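You operate a simulated robot arm through the tools that you are given. There is no shell and no other tool.

Carry out the task below with a simulated robot arm. There is one attempt and no reset: what you move stays moved.

JOB
Clear the three loose tabs off the feeder stand, each to its rib.
Fine: large one on the drawer's rib, grey on the long rib, ochre on the short rib; close the drawer.

Only the result counts: the job must be done as asked and must still hold three seconds after the hand-in. Knocking over, shifting, dropping, spilling or breaking anything else fails it.

ROBOT AND FRAMES
A 6-joint arm with a two-finger gripper, fixed in place. Base frame: the origin is at the foot of the arm, x ahead of it, y to its left, z up. Units: mm, degrees, N and s.
Its first joint turns from -166.0 to 166.0 degrees. Payload 2.45 kg.
The TCP is the grasp point between the finger pads, 20 mm short of the fingertips. In the tool frame z runs along the fingers and y along their closing line. Largest opening 140 mm; the body of the gripper starts 168 mm behind the TCP.
Orientation is told as [roll, pitch, yaw] about the base's x, y, z axes, in that order, counted from this pose: with the fingers straight down and closing along the base's y, the tool's x points along the base's -x, its y along +y and its z along -z.

CONTROLS
- The arm moves only by the tool send_rows. Its argument "series" is a list of rows, each a list of 6 numbers: the shift along the tool's x, y, z in mm, then the turn, a rotation vector about the tool's x, y, z in degrees. In form: [[dx, dy, dz, ax, ay, az], ...]. A call has 1 to 20 rows; each row is the pose to reach, as a shift and turn from the pose commanded when the call began, along the tool's axes at that moment. "grip" is the finger opening in mm, from 0 to 140, set as the call begins (left out, the last holds). Each row takes 0.2 s and may step no farther than 50 mm and 8.6 degrees from the row before; otherwise, or with a gripper value out of range, the whole call is refused. Where a pose cannot be reached the arm comes as near as it can. A force on the tool above 40 N (or 10 N above the force at the start of the call, whichever is more), or a blocked arm, ends the call early, and 0.2 s more pass. Each finger travels about 45 mm/s and halts on what it meets, pressing with about 37 N; the grip force reading is that of the motor and also rises with nothing between the fingers. The clock runs only during rows and for 0.2 s after the last one: add rows that repeat a pose to give the fingers time. The reply holds the time, the measured pose of the TCP, the force on the tool along the base axes, the opening and the grip force, in the units named above and with some noise, with the torque about the TCP (base axes, N m) and any sound that the robot's microphone picked up.
- Cameras (640 x 400 px; columns grow to the right, rows downward): "scene" is fixed at [50, -650, 1478.9]; the picture's right is [0.70, -0.72, 0.00], its down [-0.27, -0.27, -0.92] and it looks along [0.66, 0.64, -0.38] (base axes); focal length 326 px, centre (320, 200). "wrist" rides on the gripper at [78, 11, -209] in the tool frame; the picture's right is [-0.14, 0.99, 0.00], its down [-0.92, -0.13, -0.37] and it looks along [-0.36, -0.05, 0.93] (tool axes); focal length 280 px, centre (320, 200). There is no depth. A picture from a camera that has moved, and an enlarged one, comes with that camera's place and axes in the base frame and with its lens.
- capture(camera): a new picture of that camera. The clock stands still meanwhile.
- enlarge(camera, box): a new picture of the part [left, top, right, bottom] of that camera's present view, enlarged. The clock stands still meanwhile.
- close_job(): hands the job in; it is judged then, once.

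Places have to be worked out from the pictures, the camera data and where the tool is seen. Open the gripper and draw the arm clear of the work before you hand the job in, unless the task says otherwise.

The tools are called after ">>>" as a command line: name --pt "numbers of a row" for each row, then --argument value for the rest, lists and objects as JSON in quotes. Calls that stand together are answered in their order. send_rows: Moves the arm, as the interface text tells. Its arguments: {"type":"object","properties":{"series":{"type":"array","items":{"type":"array","items":{"type":"number"}}},"grip":{"type":"number"}},"required":["series"]} The other tools are called the same way: capture (camera) takes a picture; enlarge (camera, box) takes an enlarged picture of a part of a camera's view; close_job () hands the job in.

At the start:

```text
time: 0.0
tcp_pos: [853.8, 34.8, 1205.5]
tool_rot: [0.0, 0.1, 0.0]
contact_force: [-0.1, -0.6, -0.2]
wrist_torque: [-0.03, -0.02, 0.03]
gripper_width: 140.1
grasp_force: 0.0
```

scene: 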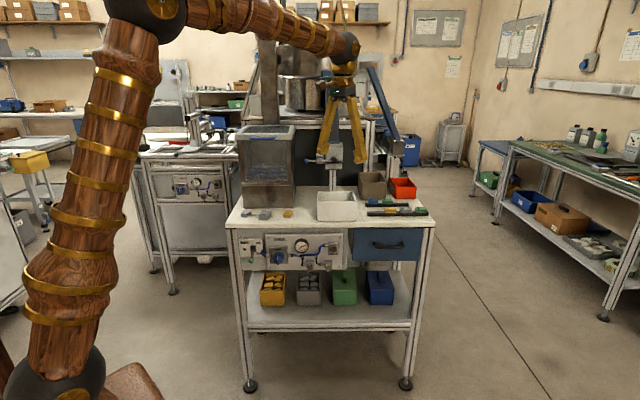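
wrist: 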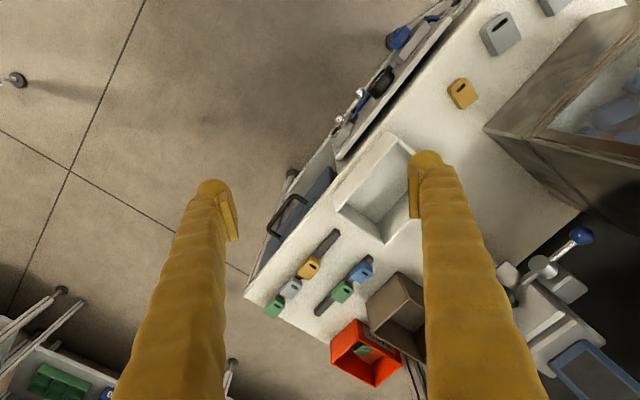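

The pictures show a feeder stand with three loose tabs on its left, two ribs with tabs on the right, and a drawer below. I'll enlarge the views to identify things.

>>> enlarge --camera "scene" --box '[220, 160, 440, 290]'

>>> enlarge --camera "wrist" --box '[240, 120, 440, 340]'

>>> enlarge --camera "wrist" --box '[400, 0, 640, 150]'

>>> enlarge --camera "scene" --box '[340, 190, 440, 270]'

```text
2.91 times, centred on (330, 225) of scene
camera zoom: at [50.0, -650.0, 1478.9], right [0.7, -0.72, 0.0], down [-0.27, -0.27, -0.92], along [0.66, 0.64, -0.38], focal length 948 px, centre (291, 127)
```

zoom: 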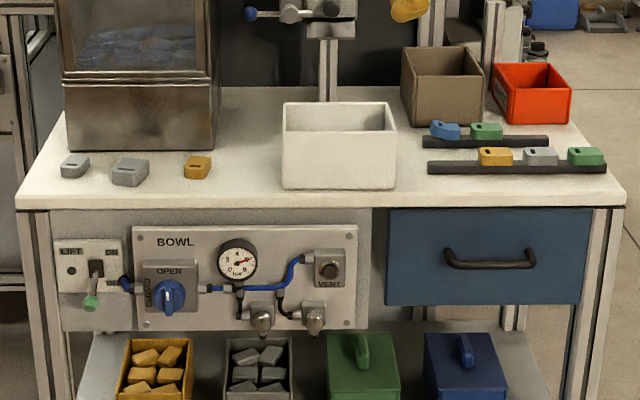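

```text
1.82 times, centred on (340, 230) of wrist
camera zoom: at [775.9, 45.8, 1414.3], right [0.14, 0.99, 0.0], down [0.92, -0.13, 0.37], along [0.36, -0.05, -0.93], focal length 510 px, centre (284, 146)
```

zoom: 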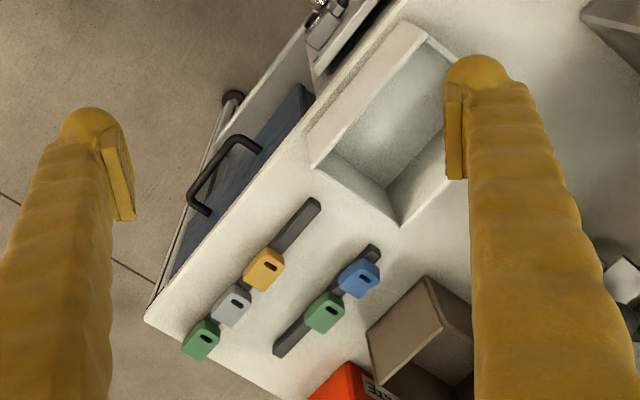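

```text
2.67 times, centred on (520, 75) of wrist
camera zoom: at [775.9, 45.8, 1414.3], right [0.14, 0.99, 0.0], down [0.92, -0.13, 0.37], along [0.36, -0.05, -0.93], focal length 748 px, centre (-213, 533)
```

zoom: 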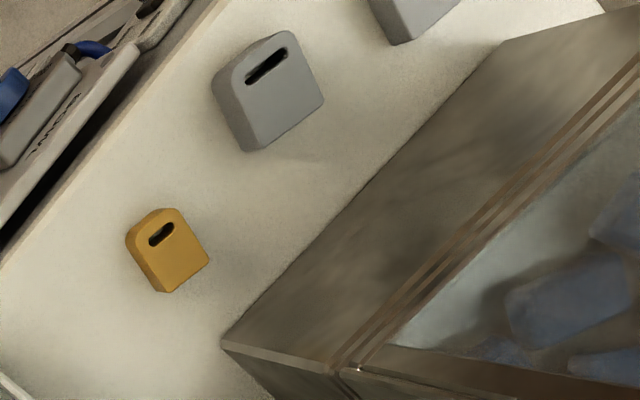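

```text
5.00 times, centred on (390, 230) of scene
camera zoom: at [50.0, -650.0, 1478.9], right [0.7, -0.72, 0.0], down [-0.27, -0.27, -0.92], along [0.66, 0.64, -0.38], focal length 1630 px, centre (-30, 50)
```

zoom: 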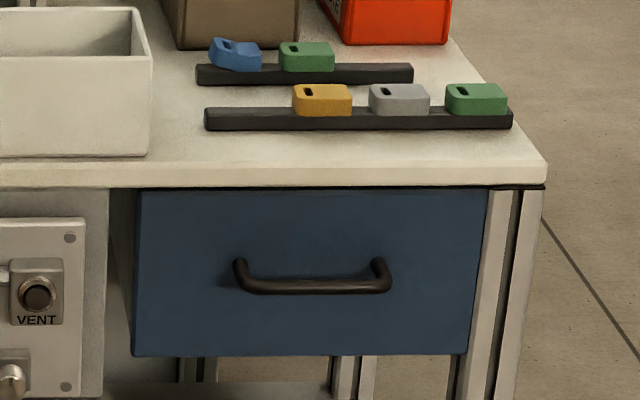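

Loose tabs sit near (813,272), (736,326) and beyond at table height about 920; the ribs are near x 1030–1210. I'll move the wrist camera over the ribs at a safe height to see them closely and test reach.

>>> send_rows --pt "-37 -9 0 0 0 0" --pt "-74 -18 0 0 0 0" --pt "-110 -27 0 0 0 0" --pt "-146 -35 0 0 0 0" --pt "-146 -35 0 0 0 0"

>>> capture --camera "wrist"

>>> capture --camera "scene"

```text
time: 1.2
tcp_pos: [1002.7, -1.7, 1203.5]
tool_rot: [0.0, -0.1, 0.0]
contact_force: [0.7, -0.4, -1.4]
wrist_torque: [0.02, 0.01, 0.0]
gripper_width: 139.9
grasp_force: 0.1
```

```text
taken
camera wrist: at [924.1, 9.1, 1413.0], right [0.14, 0.99, 0.0], down [0.92, -0.13, 0.37], along [0.36, -0.05, -0.93], focal length 280 px, centre (320, 200)
```

wrist: 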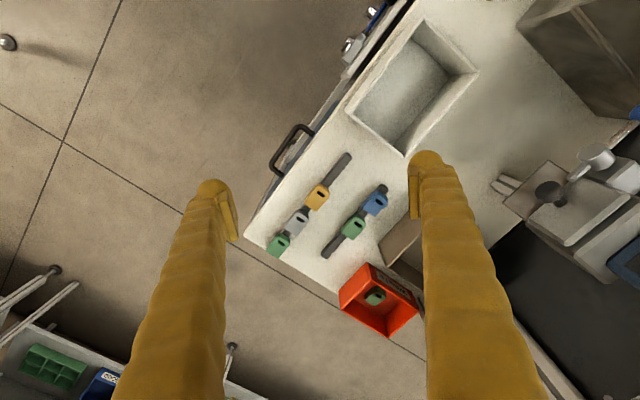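

```text
taken
```

scene: 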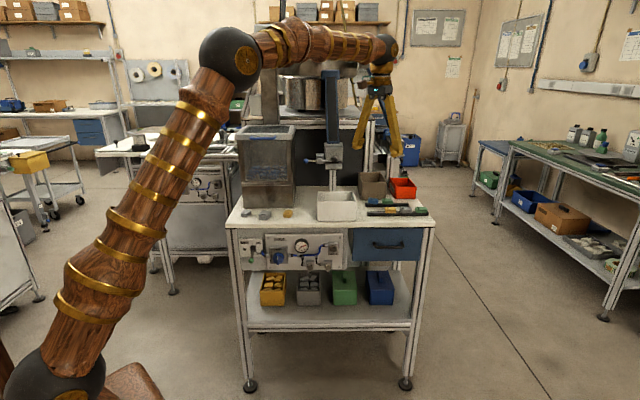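

Reach at x≈1000 is fine. I'll descend 120 mm over the rib area for a closer look.

>>> send_rows --pt "-10 -20 40 0 0 0" --pt "-20 -30 80 0 0 0" --pt "-30 -40 120 0 0 0" --pt "-30 -40 120 0 0 0"

>>> capture --camera "wrist"

>>> enlarge --camera "wrist" --box '[230, 120, 430, 300]'

```text
time: 2.2
tcp_pos: [1030.2, -42.4, 1083.7]
tool_rot: [0.0, 0.0, 0.0]
contact_force: [-0.3, 0.0, 0.4]
wrist_torque: [-0.01, -0.01, -0.01]
gripper_width: 140.1
grasp_force: 0.0
```

```text
taken
camera wrist: at [951.9, -30.7, 1292.2], right [0.14, 0.99, 0.0], down [0.92, -0.13, 0.37], along [0.36, -0.05, -0.93], focal length 280 px, centre (320, 200)
```

wrist: 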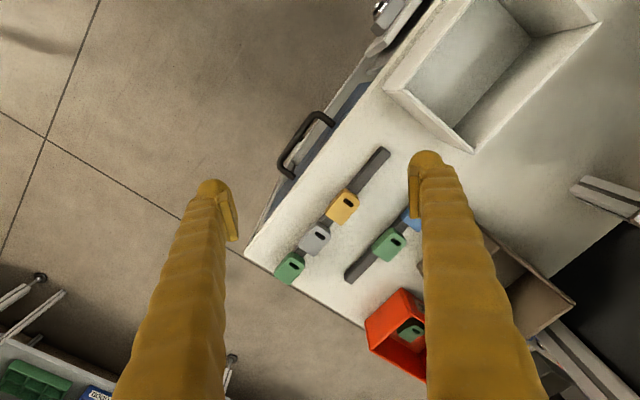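

```text
2.22 times, centred on (330, 210) of wrist
camera zoom: at [951.9, -30.7, 1292.2], right [0.14, 0.99, 0.0], down [0.92, -0.13, 0.37], along [0.36, -0.05, -0.93], focal length 623 px, centre (298, 178)
```

zoom: 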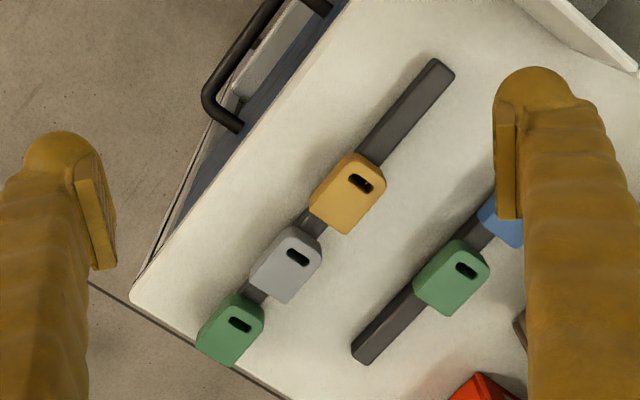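

The parked tabs straddle the ribs with their slot end toward the left end of the rib. I'll zoom into the red bin tab, the blue tab and the drawer edge.

>>> enlarge --camera "wrist" --box '[355, 280, 435, 350]'

>>> enlarge --camera "wrist" --box '[240, 90, 400, 270]'

>>> enlarge --camera "scene" --box '[360, 195, 430, 225]'

>>> enlarge --camera "scene" --box '[235, 200, 305, 235]'

```text
5.71 times, centred on (395, 315) of wrist
camera zoom: at [951.9, -30.7, 1292.2], right [0.14, 0.99, 0.0], down [0.92, -0.13, 0.37], along [0.36, -0.05, -0.93], focal length 1602 px, centre (-109, -457)
```

zoom: 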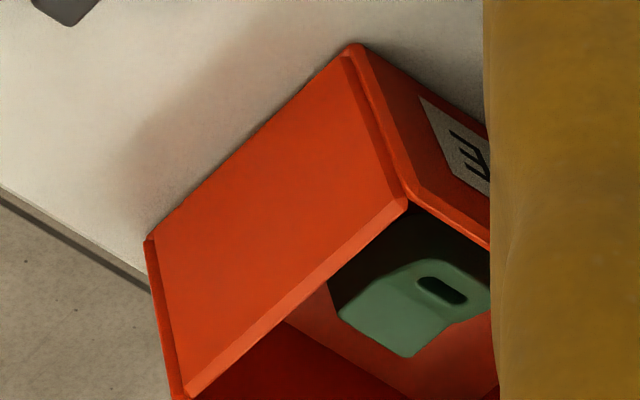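

```text
2.22 times, centred on (320, 180) of wrist
camera zoom: at [951.9, -30.7, 1292.2], right [0.14, 0.99, 0.0], down [0.92, -0.13, 0.37], along [0.36, -0.05, -0.93], focal length 623 px, centre (320, 244)
```

zoom: 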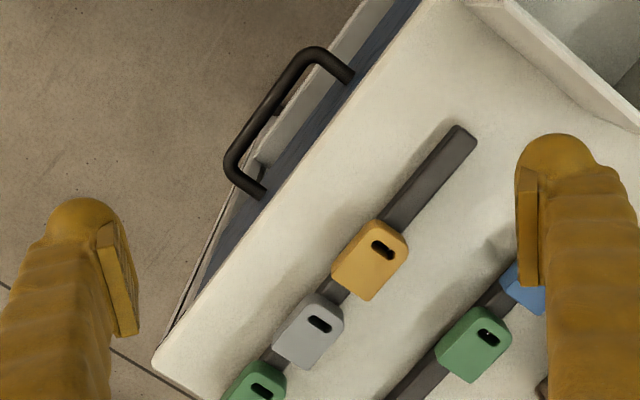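

```text
9.14 times, centred on (395, 210) of scene
camera zoom: at [50.0, -650.0, 1478.9], right [0.7, -0.72, 0.0], down [-0.27, -0.27, -0.92], along [0.66, 0.64, -0.38], focal length 2980 px, centre (-366, 109)
```

zoom: 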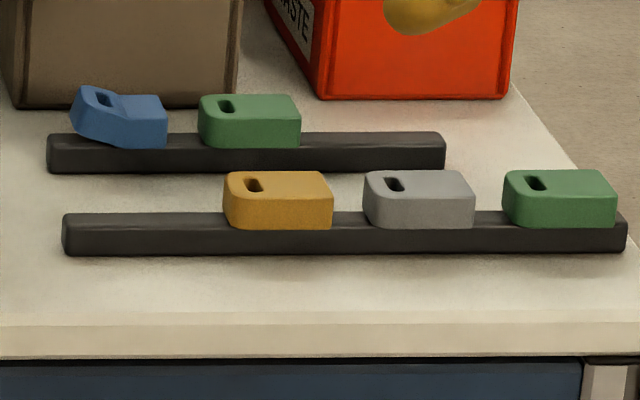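

```text
9.14 times, centred on (270, 218) of scene
camera zoom: at [50.0, -650.0, 1478.9], right [0.7, -0.72, 0.0], down [-0.27, -0.27, -0.92], along [0.66, 0.64, -0.38], focal length 2980 px, centre (777, 40)
```

zoom: 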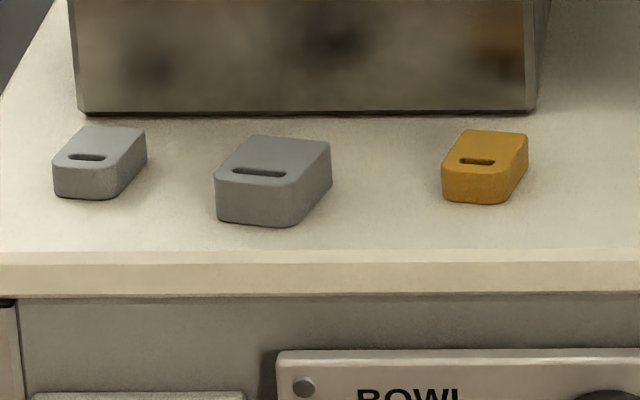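

The parked tabs rest on top of the rib, aligned lengthwise with the slot end to the left. I now move the wrist camera to look at the loose tabs from close above, staying above the white bin.

>>> send_rows --pt "0 0 -30 0 0 0" --pt "32 34 -30 0 0 0" --pt "64 68 -30 0 0 0" --pt "96 102 -30 0 0 0" --pt "128 136 -30 0 0 0" --pt "160 170 -30 0 0 0" --pt "192 204 -30 0 0 0" --pt "224 238 -30 0 0 0" --pt "250 270 -30 0 0 0" --pt "250 270 -30 0 0 0"

>>> capture --camera "wrist"

>>> enlarge --camera "wrist" --box '[220, 0, 440, 200]'

```text
time: 4.4
tcp_pos: [777.1, 231.3, 1113.6]
tool_rot: [0.0, 0.0, 0.0]
contact_force: [-0.2, -0.2, 0.1]
wrist_torque: [0.01, 0.01, 0.0]
gripper_width: 140.2
grasp_force: 0.1
```

```text
taken
camera wrist: at [698.9, 241.6, 1322.8], right [0.14, 0.99, 0.0], down [0.92, -0.13, 0.37], along [0.36, -0.05, -0.93], focal length 280 px, centre (320, 200)
```

wrist: 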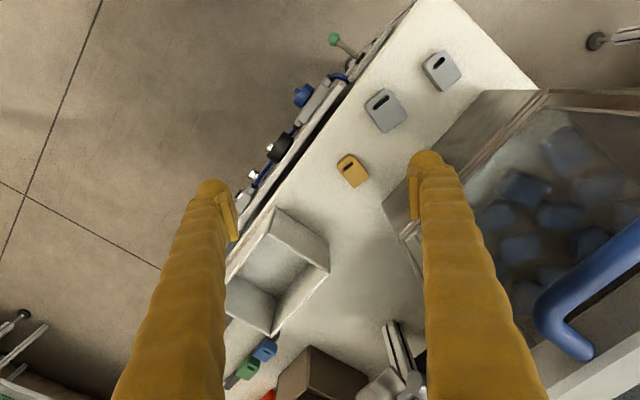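

```text
2.00 times, centred on (330, 100) of wrist
camera zoom: at [698.9, 241.6, 1322.8], right [0.14, 0.99, 0.0], down [0.92, -0.13, 0.37], along [0.36, -0.05, -0.93], focal length 561 px, centre (300, 400)
```

zoom: 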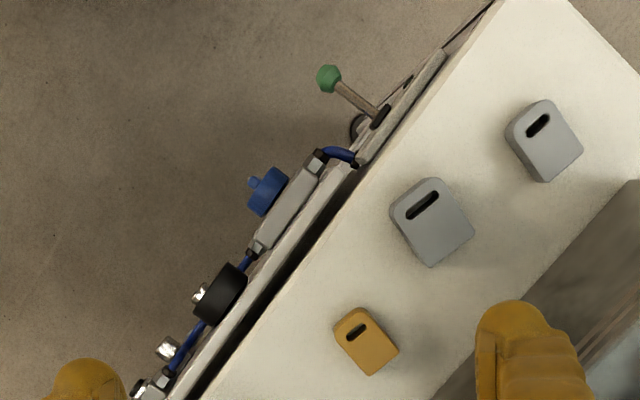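

All three loose tabs are in view; I'll enlarge each to measure centre and heading.

>>> enlarge --camera "wrist" --box '[320, 140, 384, 200]'

>>> enlarge --camera "wrist" --box '[350, 80, 414, 140]'

>>> enlarge --camera "wrist" --box '[410, 40, 474, 100]'

```text
6.67 times, centred on (352, 170) of wrist
camera zoom: at [698.9, 241.6, 1322.8], right [0.14, 0.99, 0.0], down [0.92, -0.13, 0.37], along [0.36, -0.05, -0.93], focal length 1869 px, centre (107, 400)
```

zoom: 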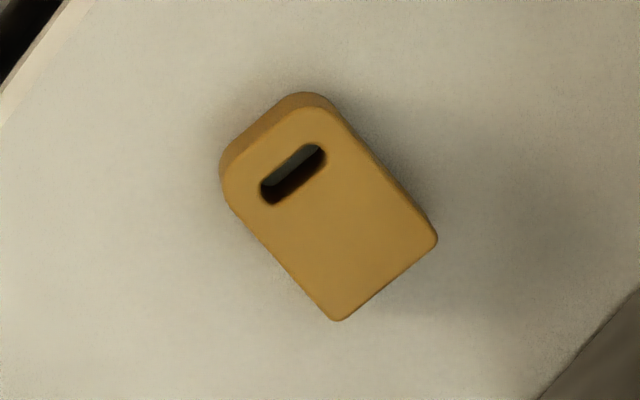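

```text
6.67 times, centred on (382, 110) of wrist
camera zoom: at [698.9, 241.6, 1322.8], right [0.14, 0.99, 0.0], down [0.92, -0.13, 0.37], along [0.36, -0.05, -0.93], focal length 1869 px, centre (-93, 800)
```

zoom: 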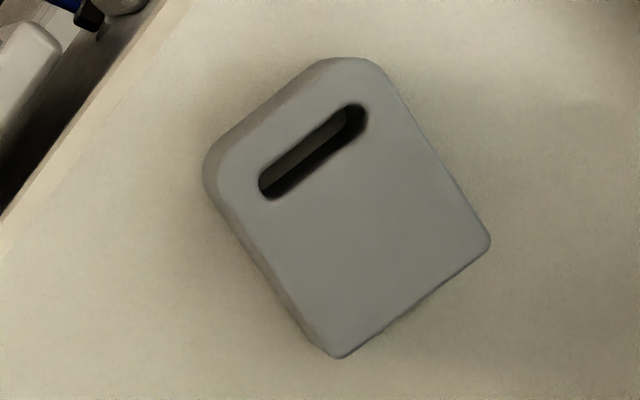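

```text
6.67 times, centred on (442, 70) of wrist
camera zoom: at [698.9, 241.6, 1322.8], right [0.14, 0.99, 0.0], down [0.92, -0.13, 0.37], along [0.36, -0.05, -0.93], focal length 1869 px, centre (-493, 1067)
```

zoom: 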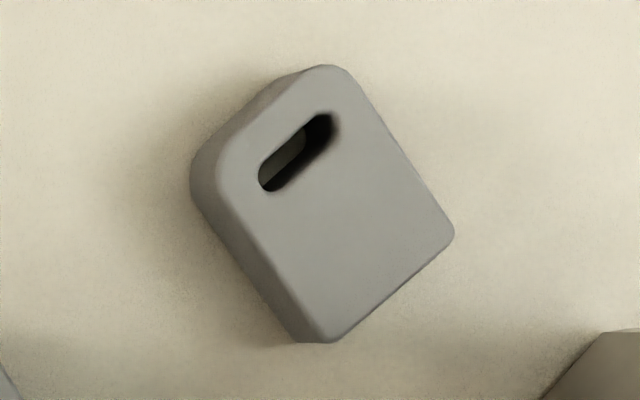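

Before gripping I want to test reach at the far rib spot and measure it closely. First a scene check for tall obstacles along the way.

>>> capture --camera "scene"

>>> enlarge --camera "scene" --box '[220, 40, 440, 240]'

```text
taken
```

scene: 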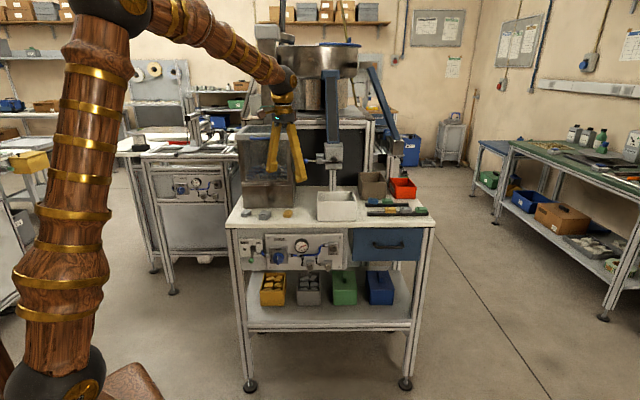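

```text
2.00 times, centred on (330, 140) of scene
camera zoom: at [50.0, -650.0, 1478.9], right [0.7, -0.72, 0.0], down [-0.27, -0.27, -0.92], along [0.66, 0.64, -0.38], focal length 652 px, centre (300, 320)
```

zoom: 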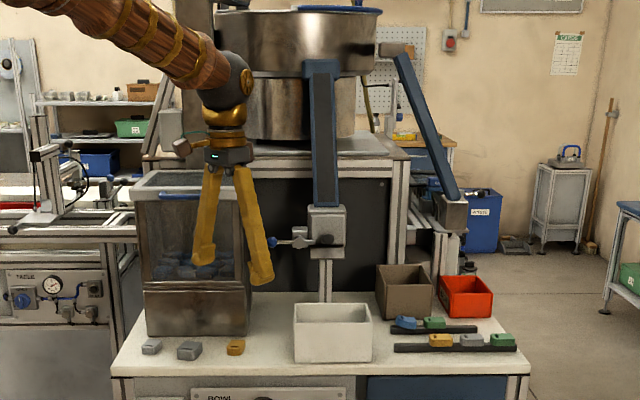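

The chutes of the bowl feeder end well behind the table's rib area. I'll travel to above the short rib with the tool yawed so the closing line lies across the ribs.

>>> send_rows --pt "-37 -24 0 0 0 4.56" --pt "-74 -48 0 0 0 9.12" --pt "-111 -72 0 0 0 13.68" --pt "-148 -96 0 0 0 18.24" --pt "-185 -120 0 0 0 22.8" --pt "-222 -144 0 0 0 27.36" --pt "-259 -168 0 0 0 31.92" --pt "-296 -192 0 0 0 36.48" --pt "-333 -216 0 0 0 41.04" --pt "-370 -240 0 0 0 45.6" --pt "-370 -240 0 0 0 45.6"

>>> capture --camera "wrist"

>>> capture --camera "scene"

```text
time: 6.8
tcp_pos: [1148.6, -11.0, 1118.0]
tool_rot: [0.0, 0.0, -45.7]
contact_force: [-0.9, -0.2, 0.9]
wrist_torque: [0.03, -0.05, 0.0]
gripper_width: 139.8
grasp_force: 0.1
```

```text
taken
camera wrist: at [1101.9, 53.2, 1326.6], right [0.8, 0.59, 0.0], down [0.55, -0.75, 0.37], along [0.22, -0.3, -0.93], focal length 280 px, centre (320, 200)
```

wrist: 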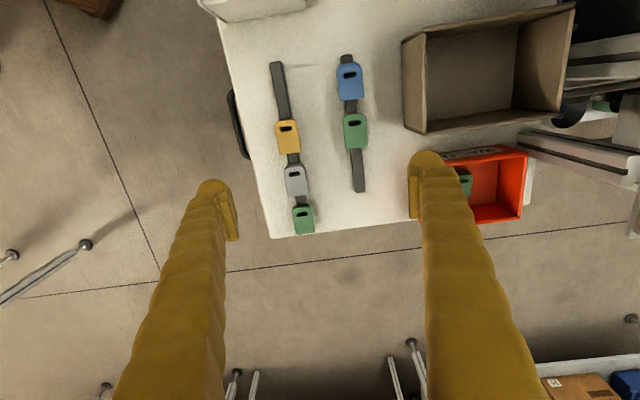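

```text
taken
```

scene: 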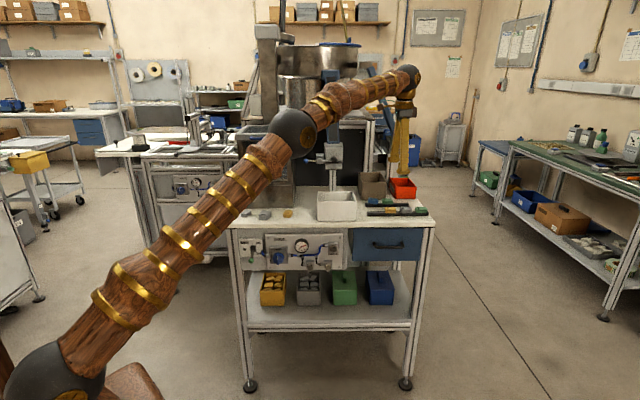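

Reach is good here. I'll enlarge the ribs for precise measuring from this viewpoint.

>>> enlarge --camera "wrist" --box '[255, 45, 385, 145]'

>>> enlarge --camera "wrist" --box '[270, 100, 400, 240]'

```text
4.00 times, centred on (320, 95) of wrist
camera zoom: at [1101.9, 53.2, 1326.6], right [0.8, 0.59, 0.0], down [0.55, -0.75, 0.37], along [0.22, -0.3, -0.93], focal length 1122 px, centre (320, 620)
```

zoom: 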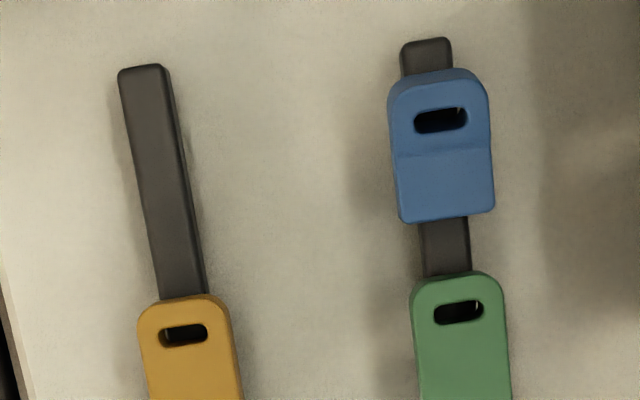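

```text
2.86 times, centred on (335, 170) of wrist
camera zoom: at [1101.9, 53.2, 1326.6], right [0.8, 0.59, 0.0], down [0.55, -0.75, 0.37], along [0.22, -0.3, -0.93], focal length 801 px, centre (277, 286)
```

zoom: 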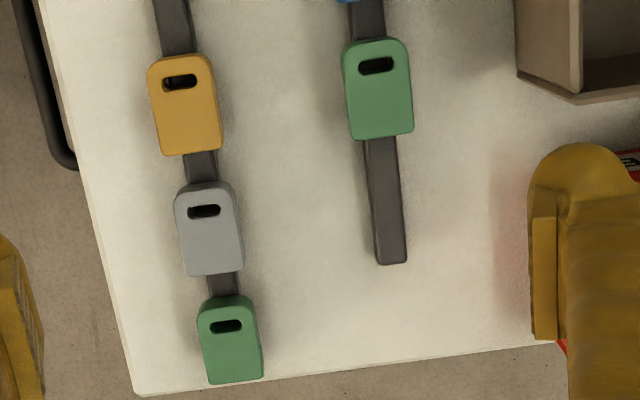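

The short rib's free spot centres near (1213,-2), the long rib's free spot near (1060,19), ribs aligned at -45.5°, rib top about z 924. I'll narrow the fingers and test reach downward at the short rib spot, staying above the rib.

>>> send_rows --grip 60 --pt "-26 26 0 0 0 0" --pt "-52 52 0 0 0 0" --pt "-52 52 0 0 0 0"

```text
time: 7.6
tcp_pos: [1172.7, -9.0, 1110.3]
tool_rot: [0.0, -0.1, -45.6]
contact_force: [0.3, 0.4, -0.8]
wrist_torque: [-0.01, 0.01, 0.0]
gripper_width: 69.3
grasp_force: 0.0
out of reach, approached as far as the arm can: row 1, 2, 3
```

The reach limit at this height is r≈1173; it should grow as the tool lowers. I'll lower 110 mm and look at where it ends.

>>> send_rows --pt "0 0 40 0 0 0" --pt "0 0 80 0 0 0" --pt "0 0 115 0 0 0" --pt "0 0 115 0 0 0"

>>> capture --camera "wrist"

```text
time: 8.6
tcp_pos: [1176.0, -10.3, 992.1]
tool_rot: [-0.1, 0.0, -45.5]
contact_force: [-0.2, 0.5, 0.2]
wrist_torque: [0.01, -0.03, 0.01]
gripper_width: 60.1
grasp_force: 0.0
```

```text
taken
camera wrist: at [1128.1, 52.8, 1200.7], right [0.8, 0.59, 0.0], down [0.55, -0.75, 0.37], along [0.22, -0.3, -0.93], focal length 280 px, centre (320, 200)
```

wrist: 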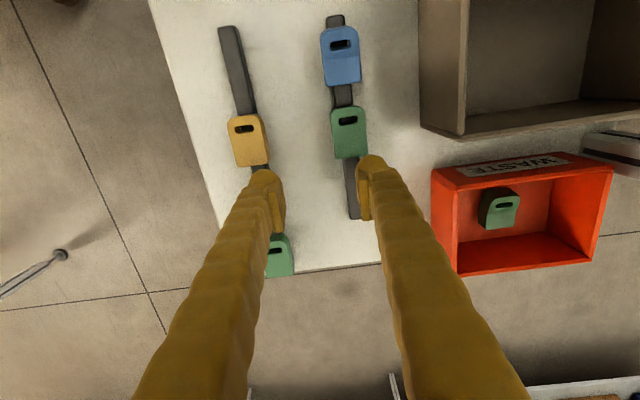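

The commanded pose follows the reached one. Now extend toward the short rib spot at this height.

>>> send_rows --pt "-10 16 0 0 0 0" --pt "-20 32 0 0 0 0" --pt "-20 32 0 0 0 0"

>>> capture --camera "wrist"

```text
time: 9.4
tcp_pos: [1210.8, -2.5, 992.6]
tool_rot: [0.0, 0.0, -45.5]
contact_force: [-0.6, -0.4, 0.4]
wrist_torque: [-0.02, -0.01, 0.04]
gripper_width: 59.8
grasp_force: 0.1
```

```text
taken
camera wrist: at [1164.4, 60.7, 1200.8], right [0.8, 0.59, 0.0], down [0.55, -0.75, 0.37], along [0.22, -0.3, -0.93], focal length 280 px, centre (320, 200)
```

wrist: 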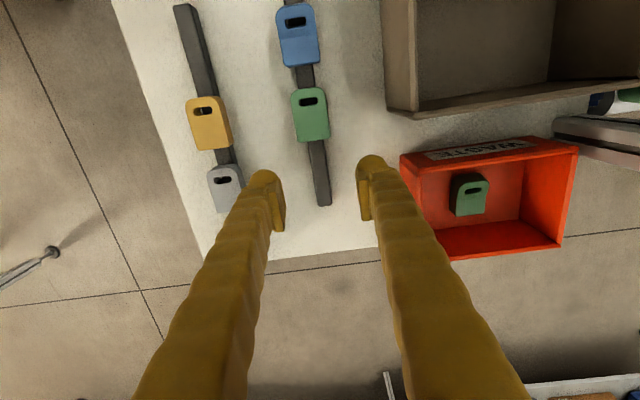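

The tool is reachable and exactly centred over the free spot of the short rib at measured (1210.8,-2.5). Now I retreat upward and travel to above the ochre tab, turning to its heading (yaw ≈ 32°).

>>> send_rows --pt "28 -28.5 -20 0 0 0" --pt "56.1 -57 -48 0 0 0" --pt "86.3 -76.4 -80 0 0 -8" --pt "126.5 -85.9 -105 0 0 -16" --pt "171.8 -87.7 -115 0 0 -24" --pt "217 -89.5 -115 0 0 -32" --pt "262.2 -91.3 -115 0 0 -40" --pt "307.5 -93.1 -115 0 0 -48" --pt "352.7 -94.9 -115 0 0 -56" --pt "397.9 -96.7 -115 0 0 -64" --pt "436.2 -92.8 -110 0 0 -72" --pt "474.7 -90 -100 0 0 -77.9" --pt "474.7 -90 -100 0 0 -77.9"

>>> capture --camera "wrist"

```text
time: 12.2
tcp_pos: [812.6, 273.5, 1095.1]
tool_rot: [0.0, 0.1, 32.4]
contact_force: [-1.0, -0.6, -0.8]
wrist_torque: [0.0, 0.0, 0.01]
gripper_width: 60.0
grasp_force: 0.1
```

```text
taken
camera wrist: at [741.5, 240.8, 1302.7], right [-0.41, 0.91, 0.0], down [0.85, 0.39, 0.37], along [0.34, 0.15, -0.93], focal length 280 px, centre (320, 200)
```

wrist: 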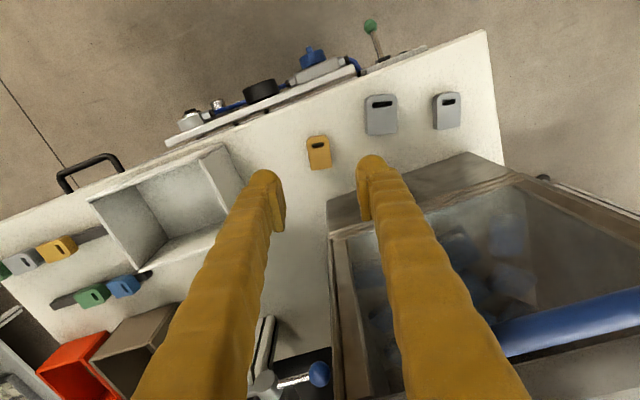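

The ochre tab appears right at the predicted drop line (320,152). I'll enlarge to verify alignment and heading.

>>> enlarge --camera "wrist" --box '[288, 130, 352, 170]'

```text
10.00 times, centred on (320, 150) of wrist
camera zoom: at [741.5, 240.8, 1302.7], right [-0.41, 0.91, 0.0], down [0.85, 0.39, 0.37], along [0.34, 0.15, -0.93], focal length 2804 px, centre (320, 700)
```

zoom: 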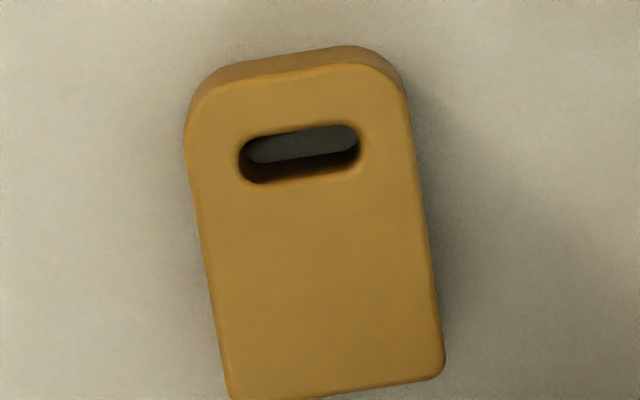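

Alignment is within about 1–2 mm and 1°. I'll correct slightly and descend to just above the tab's level.

>>> send_rows --pt "-1.5 -0.8 45 0 0 0" --pt "-1.5 -0.8 90 0 0 0" --pt "-1.5 -0.8 125 0 0 0" --pt "-1.5 -0.8 145 0 0 0" --pt "-1.5 -0.8 145 0 0 0"

>>> capture --camera "wrist"

>>> enlarge --camera "scene" --box '[220, 150, 340, 240]'

```text
time: 13.4
tcp_pos: [815.0, 271.4, 946.8]
tool_rot: [0.0, 0.0, 32.3]
contact_force: [1.0, 0.3, 0.3]
wrist_torque: [0.0, 0.01, -0.01]
gripper_width: 60.2
grasp_force: 0.0
```

```text
taken
camera wrist: at [742.5, 239.5, 1156.4], right [-0.41, 0.91, 0.0], down [0.85, 0.38, 0.37], along [0.34, 0.15, -0.93], focal length 280 px, centre (320, 200)
```

wrist: 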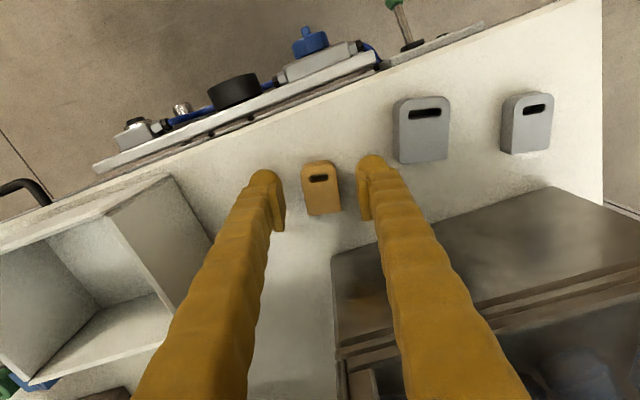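

```text
4.44 times, centred on (280, 195) of scene
camera zoom: at [50.0, -650.0, 1478.9], right [0.7, -0.72, 0.0], down [-0.27, -0.27, -0.92], along [0.66, 0.64, -0.38], focal length 1448 px, centre (498, 222)
```

zoom: 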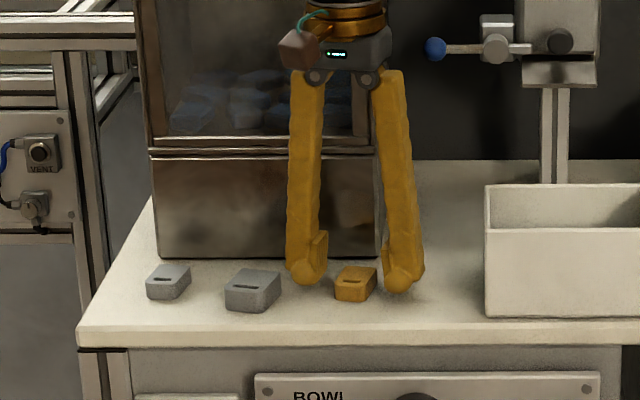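

The tab sits between the fingers, centred. I'll lower in small steps to find the table height by light contact.

>>> send_rows --pt "0 0 3 0 0 0" --pt "0 0 6 0 0 0" --pt "0 0 8 0 0 0" --pt "0 0 9 0 0 0" --pt "0 0 9 0 0 0"

>>> capture --camera "wrist"

>>> enlarge --camera "scene" --box '[265, 195, 315, 230]'

```text
time: 14.6
tcp_pos: [814.6, 272.6, 939.2]
tool_rot: [0.0, 0.0, 32.3]
contact_force: [-5.8, -4.0, 13.9]
wrist_torque: [-0.06, 0.1, 0.03]
gripper_width: 60.3
grasp_force: 0.1
```

```text
taken
camera wrist: at [742.5, 239.9, 1147.9], right [-0.41, 0.91, 0.0], down [0.85, 0.38, 0.37], along [0.34, 0.15, -0.93], focal length 280 px, centre (320, 200)
```

wrist: 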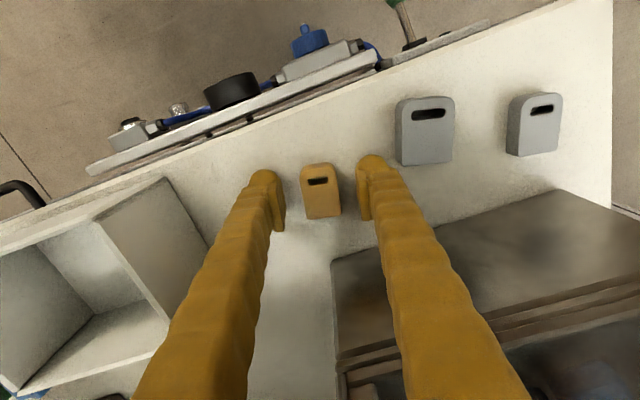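

```text
11.43 times, centred on (290, 212) of scene
camera zoom: at [50.0, -650.0, 1478.9], right [0.7, -0.72, 0.0], down [-0.27, -0.27, -0.92], along [0.66, 0.64, -0.38], focal length 3725 px, centre (663, 57)
```

zoom: 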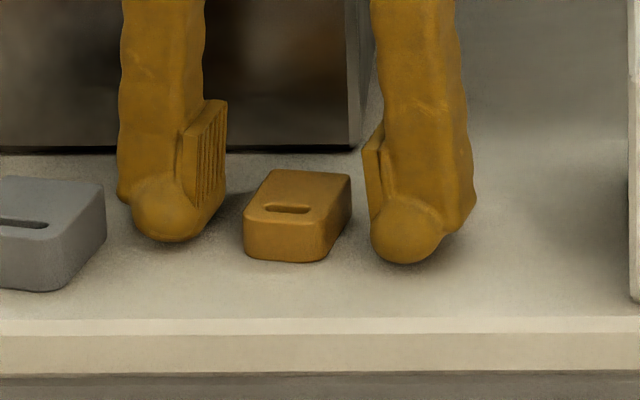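

Light contact (14 N) at TCP z≈938.5, so the tabletop is at about 919. I'll lift 2.5 mm clear and close on the ochre tab.

>>> send_rows --pt "0 0 -2.5 0 0 0" --pt "0 0 -2.5 0 0 0"

>>> send_rows --grip 0 --pt "0 0 0 0 0 0" --pt "0 0 0 0 0 0" --pt "0 0 0 0 0 0" --pt "0 0 0 0 0 0" --pt "0 0 0 0 0 0" --pt "0 0 0 0 0 0"

>>> capture --camera "wrist"

```text
time: 15.2
tcp_pos: [815.6, 273.3, 941.6]
tool_rot: [0.0, 0.1, 32.2]
contact_force: [-0.3, 0.3, -1.1]
wrist_torque: [0.03, -0.04, 0.04]
gripper_width: 60.2
grasp_force: 0.1
```

```text
time: 16.6
tcp_pos: [814.6, 272.4, 942.7]
tool_rot: [0.0, 0.0, 32.3]
contact_force: [1.3, -0.3, -0.4]
wrist_torque: [-0.02, 0.03, 0.01]
gripper_width: 26.0
grasp_force: 37.3
```

```text
taken
camera wrist: at [743.2, 240.2, 1150.2], right [-0.41, 0.91, 0.0], down [0.85, 0.38, 0.37], along [0.34, 0.15, -0.93], focal length 280 px, centre (320, 200)
```

wrist: 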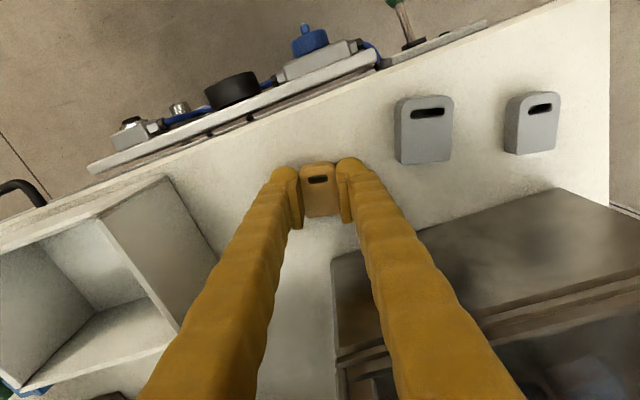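

The ochre tab is gripped (26 mm, 37 N). I lift straight up and check the hold.

>>> send_rows --pt "0 0 -15 0 0 0" --pt "0 0 -60 0 0 0" --pt "0 0 -105 0 0 0" --pt "0 0 -143 0 0 0" --pt "0 0 -143 0 0 0"

>>> enlarge --camera "wrist" --box '[260, 130, 380, 240]'

>>> enlarge --camera "scene" --box '[250, 130, 330, 230]'

```text
time: 17.8
tcp_pos: [815.1, 274.5, 1085.1]
tool_rot: [0.0, 0.0, 32.4]
contact_force: [0.1, 0.0, -0.3]
wrist_torque: [-0.01, 0.02, -0.03]
gripper_width: 25.7
grasp_force: 37.3
```

```text
3.64 times, centred on (320, 185) of wrist
camera zoom: at [744.4, 242.3, 1294.0], right [-0.41, 0.91, 0.0], down [0.85, 0.38, 0.37], along [0.34, 0.15, -0.93], focal length 1020 px, centre (320, 254)
```

zoom: 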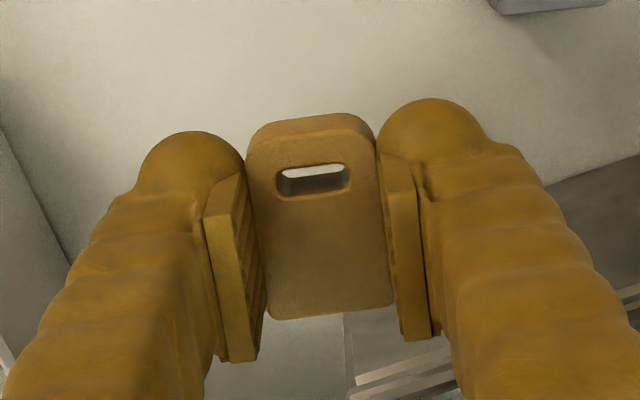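

```text
4.00 times, centred on (290, 180) of scene
camera zoom: at [50.0, -650.0, 1478.9], right [0.7, -0.72, 0.0], down [-0.27, -0.27, -0.92], along [0.66, 0.64, -0.38], focal length 1304 px, centre (440, 280)
```

zoom: 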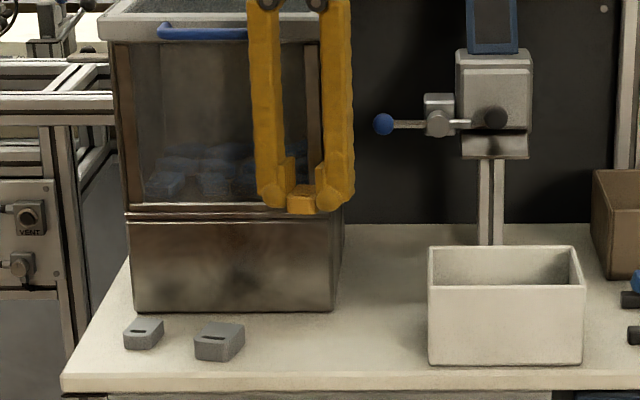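

The tab is held level. I travel to above the short rib spot, turning to the rib heading and lowering on the way out.

>>> send_rows --pt "-5.6 -37.9 -10 0 0 8" --pt "-9.9 -76 -15 0 0 16" --pt "-21.2 -119.8 -15 0 0 24" --pt "-32.6 -163.7 -15 0 0 32" --pt "-43.9 -207.5 -15 0 0 40" --pt "-55.2 -251.3 -15 0 0 48" --pt "-66.6 -295.1 -15 0 0 56" --pt "-77.9 -338.9 -10 0 0 64" --pt "-96.8 -374.5 15 0 0 72" --pt "-121 -401.7 45 0 0 77.9" --pt "-150.6 -420.3 70 0 0 77.9" --pt "-187.8 -443.8 92 0 0 77.9" --pt "-187.8 -443.8 92 0 0 77.9"

>>> capture --camera "wrist"

>>> enlarge --camera "scene" --box '[350, 160, 450, 230]'

```text
time: 20.6
tcp_pos: [1208.8, -2.4, 990.3]
tool_rot: [-0.1, 0.0, -45.6]
contact_force: [0.2, -0.8, -1.9]
wrist_torque: [-0.01, 0.08, 0.0]
gripper_width: 26.0
grasp_force: 37.1
```

```text
taken
camera wrist: at [1161.8, 60.9, 1200.2], right [0.8, 0.59, 0.0], down [0.55, -0.75, 0.37], along [0.22, -0.3, -0.93], focal length 280 px, centre (320, 200)
```

wrist: 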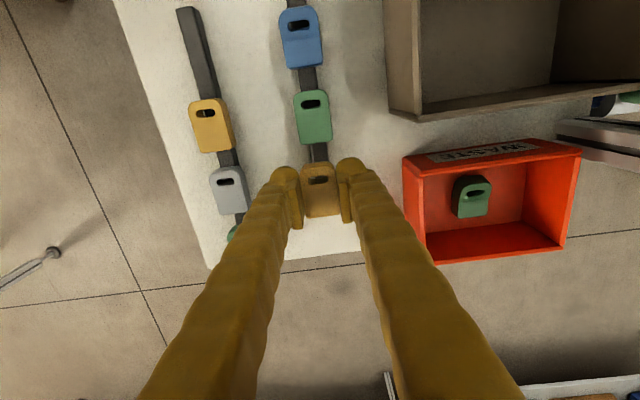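

```text
5.71 times, centred on (400, 195) of scene
camera zoom: at [50.0, -650.0, 1478.9], right [0.7, -0.72, 0.0], down [-0.27, -0.27, -0.92], along [0.66, 0.64, -0.38], focal length 1862 px, centre (-137, 229)
```

zoom: 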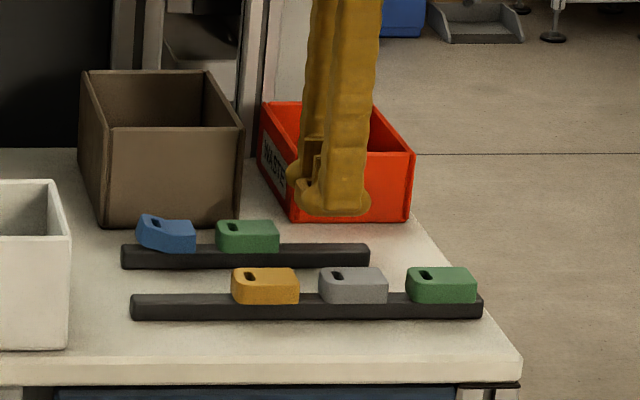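

I'm about 2 mm short of the aligned position, so I correct and descend to just above the rib, then look.

>>> send_rows --pt "-1.6 1.6 10 0 0 0" --pt "-1.6 1.6 22 0 0 0" --pt "-1.6 1.6 22 0 0 0"

>>> capture --camera "wrist"

>>> enlarge --camera "wrist" --box '[270, 80, 370, 230]'

>>> enlarge --camera "scene" --box '[370, 180, 430, 225]'

```text
time: 21.4
tcp_pos: [1211.5, -1.1, 969.6]
tool_rot: [0.0, 0.1, -45.6]
contact_force: [-0.1, 0.0, -0.1]
wrist_torque: [0.01, 0.02, 0.0]
gripper_width: 26.2
grasp_force: 36.8
```

```text
taken
camera wrist: at [1165.7, 61.5, 1179.3], right [0.8, 0.59, 0.0], down [0.55, -0.75, 0.37], along [0.22, -0.3, -0.93], focal length 280 px, centre (320, 200)
```

wrist: 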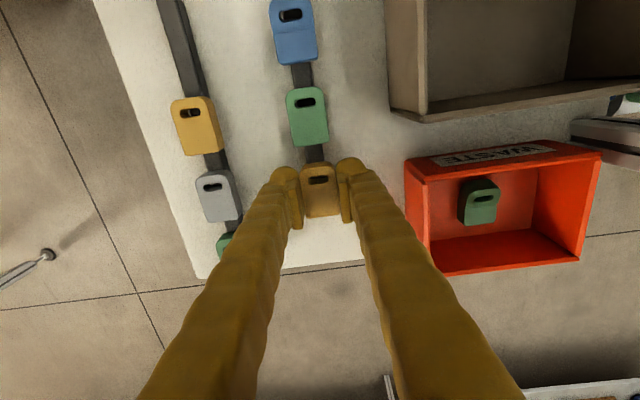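

```text
2.67 times, centred on (320, 155) of wrist
camera zoom: at [1165.7, 61.5, 1179.3], right [0.8, 0.59, 0.0], down [0.55, -0.75, 0.37], along [0.22, -0.3, -0.93], focal length 748 px, centre (320, 320)
```

zoom: 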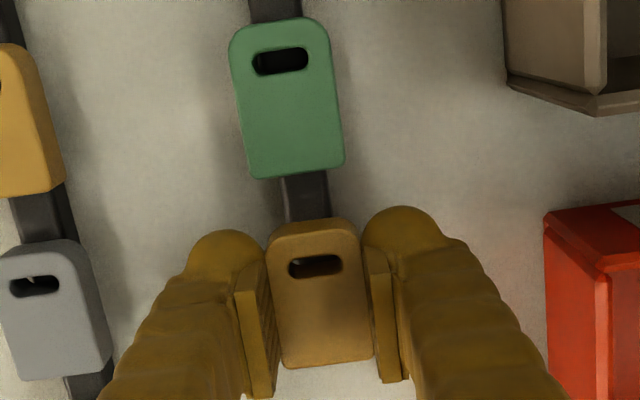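

```text
8.89 times, centred on (400, 202) of scene
camera zoom: at [50.0, -650.0, 1478.9], right [0.7, -0.72, 0.0], down [-0.27, -0.27, -0.92], along [0.66, 0.64, -0.38], focal length 2897 px, centre (-391, 178)
```

zoom: 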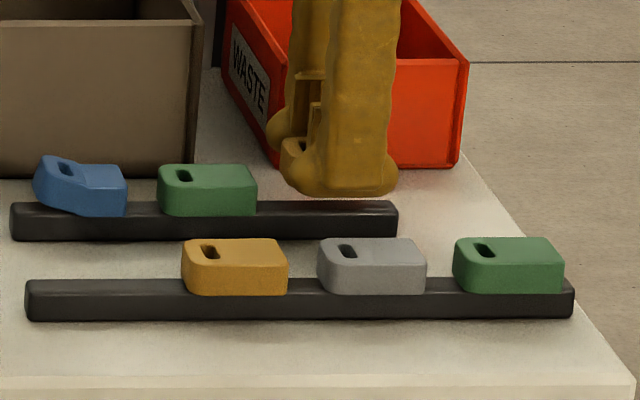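

The tab lines up with the rib within about 1 mm. I shift 1 mm and lower in fine steps until contact with the rib.

>>> send_rows --pt "0 -1 5 0 0 0" --pt "0 -1 9 0 0 0" --pt "0 -1 11 0 0 0" --pt "0 -1 12.5 0 0 0" --pt "0 -1 12.5 0 0 0"

>>> enlarge --camera "scene" --box '[370, 180, 430, 225]'

>>> enlarge --camera "wrist" --box '[270, 80, 370, 230]'

```text
time: 22.6
tcp_pos: [1211.4, -2.6, 958.1]
tool_rot: [0.0, 0.0, -45.6]
contact_force: [-0.3, 0.0, 0.2]
wrist_torque: [0.0, 0.03, 0.01]
gripper_width: 25.9
grasp_force: 37.0
```

```text
8.89 times, centred on (400, 202) of scene
camera zoom: at [50.0, -650.0, 1478.9], right [0.7, -0.72, 0.0], down [-0.27, -0.27, -0.92], along [0.66, 0.64, -0.38], focal length 2897 px, centre (-391, 178)
```

zoom: 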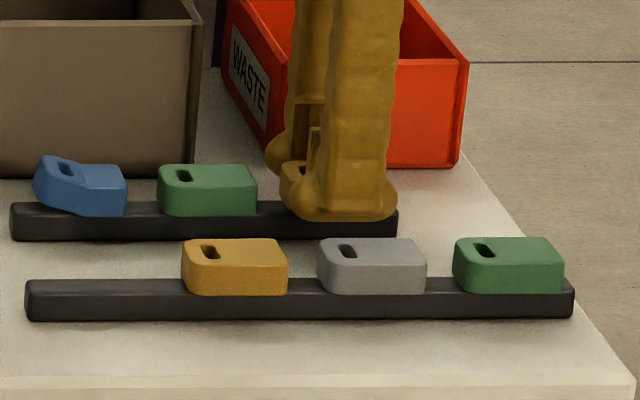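

```text
2.67 times, centred on (320, 155) of wrist
camera zoom: at [1165.9, 60.7, 1167.1], right [0.8, 0.59, 0.0], down [0.55, -0.75, 0.37], along [0.22, -0.3, -0.93], focal length 748 px, centre (320, 320)
```

zoom: 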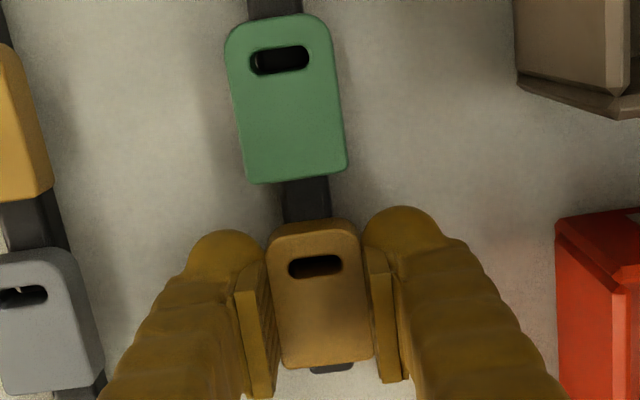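

Rib and tab are aligned. Continue lowering in 1 mm steps until contact.

>>> send_rows --pt "0 0 1 0 0 0" --pt "0 0 2 0 0 0" --pt "0 0 2 0 0 0"

```text
time: 23.4
tcp_pos: [1213.1, -3.4, 955.6]
tool_rot: [0.1, 0.0, -45.7]
contact_force: [0.0, 0.4, 9.5]
wrist_torque: [0.0, -0.01, 0.01]
gripper_width: 25.8
grasp_force: 36.7
```

Contact at 9.5 N with no torque, so the tab is seated flat on the rib. I release to a moderate opening.

>>> send_rows --grip 48 --pt "0 0 -0.5 0 0 0" --pt "0 0 -0.5 0 0 0" --pt "0 0 -0.5 0 0 0" --pt "0 0 -0.5 0 0 0"

>>> send_rows --pt "0 0 -10 0 0 0" --pt "0 0 -30 0 0 0" --pt "0 0 -36 0 0 0" --pt "0 0 -36 0 0 0"

>>> capture --camera "wrist"

>>> enlarge --camera "scene" --box '[370, 180, 430, 225]'

```text
time: 24.4
tcp_pos: [1214.4, -3.5, 956.7]
tool_rot: [0.1, 0.0, -45.6]
contact_force: [1.0, 0.1, -1.2]
wrist_torque: [0.01, -0.03, -0.02]
gripper_width: 48.0
grasp_force: 0.0
```

```text
time: 25.4
tcp_pos: [1214.2, -1.6, 991.8]
tool_rot: [0.0, -0.1, -45.7]
contact_force: [-0.7, 0.4, 0.3]
wrist_torque: [0.01, -0.01, 0.02]
gripper_width: 48.2
grasp_force: 0.0
```

```text
taken
camera wrist: at [1166.6, 61.3, 1201.2], right [0.8, 0.59, 0.0], down [0.55, -0.75, 0.37], along [0.22, -0.3, -0.93], focal length 280 px, centre (320, 200)
```

wrist: 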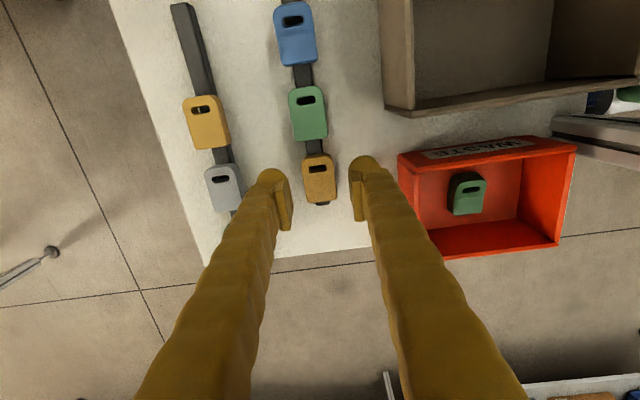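

```text
8.89 times, centred on (400, 202) of scene
camera zoom: at [50.0, -650.0, 1478.9], right [0.7, -0.72, 0.0], down [-0.27, -0.27, -0.92], along [0.66, 0.64, -0.38], focal length 2897 px, centre (-391, 178)
```

zoom: 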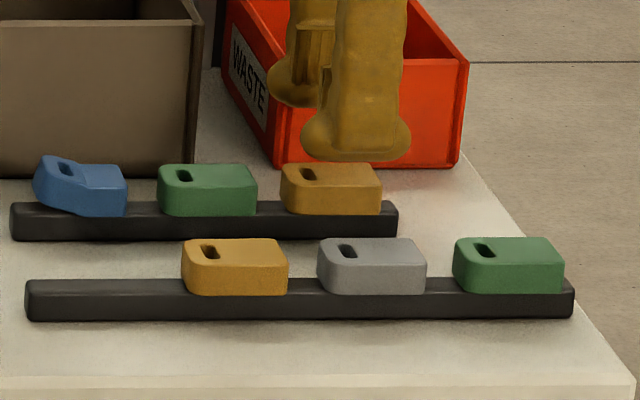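

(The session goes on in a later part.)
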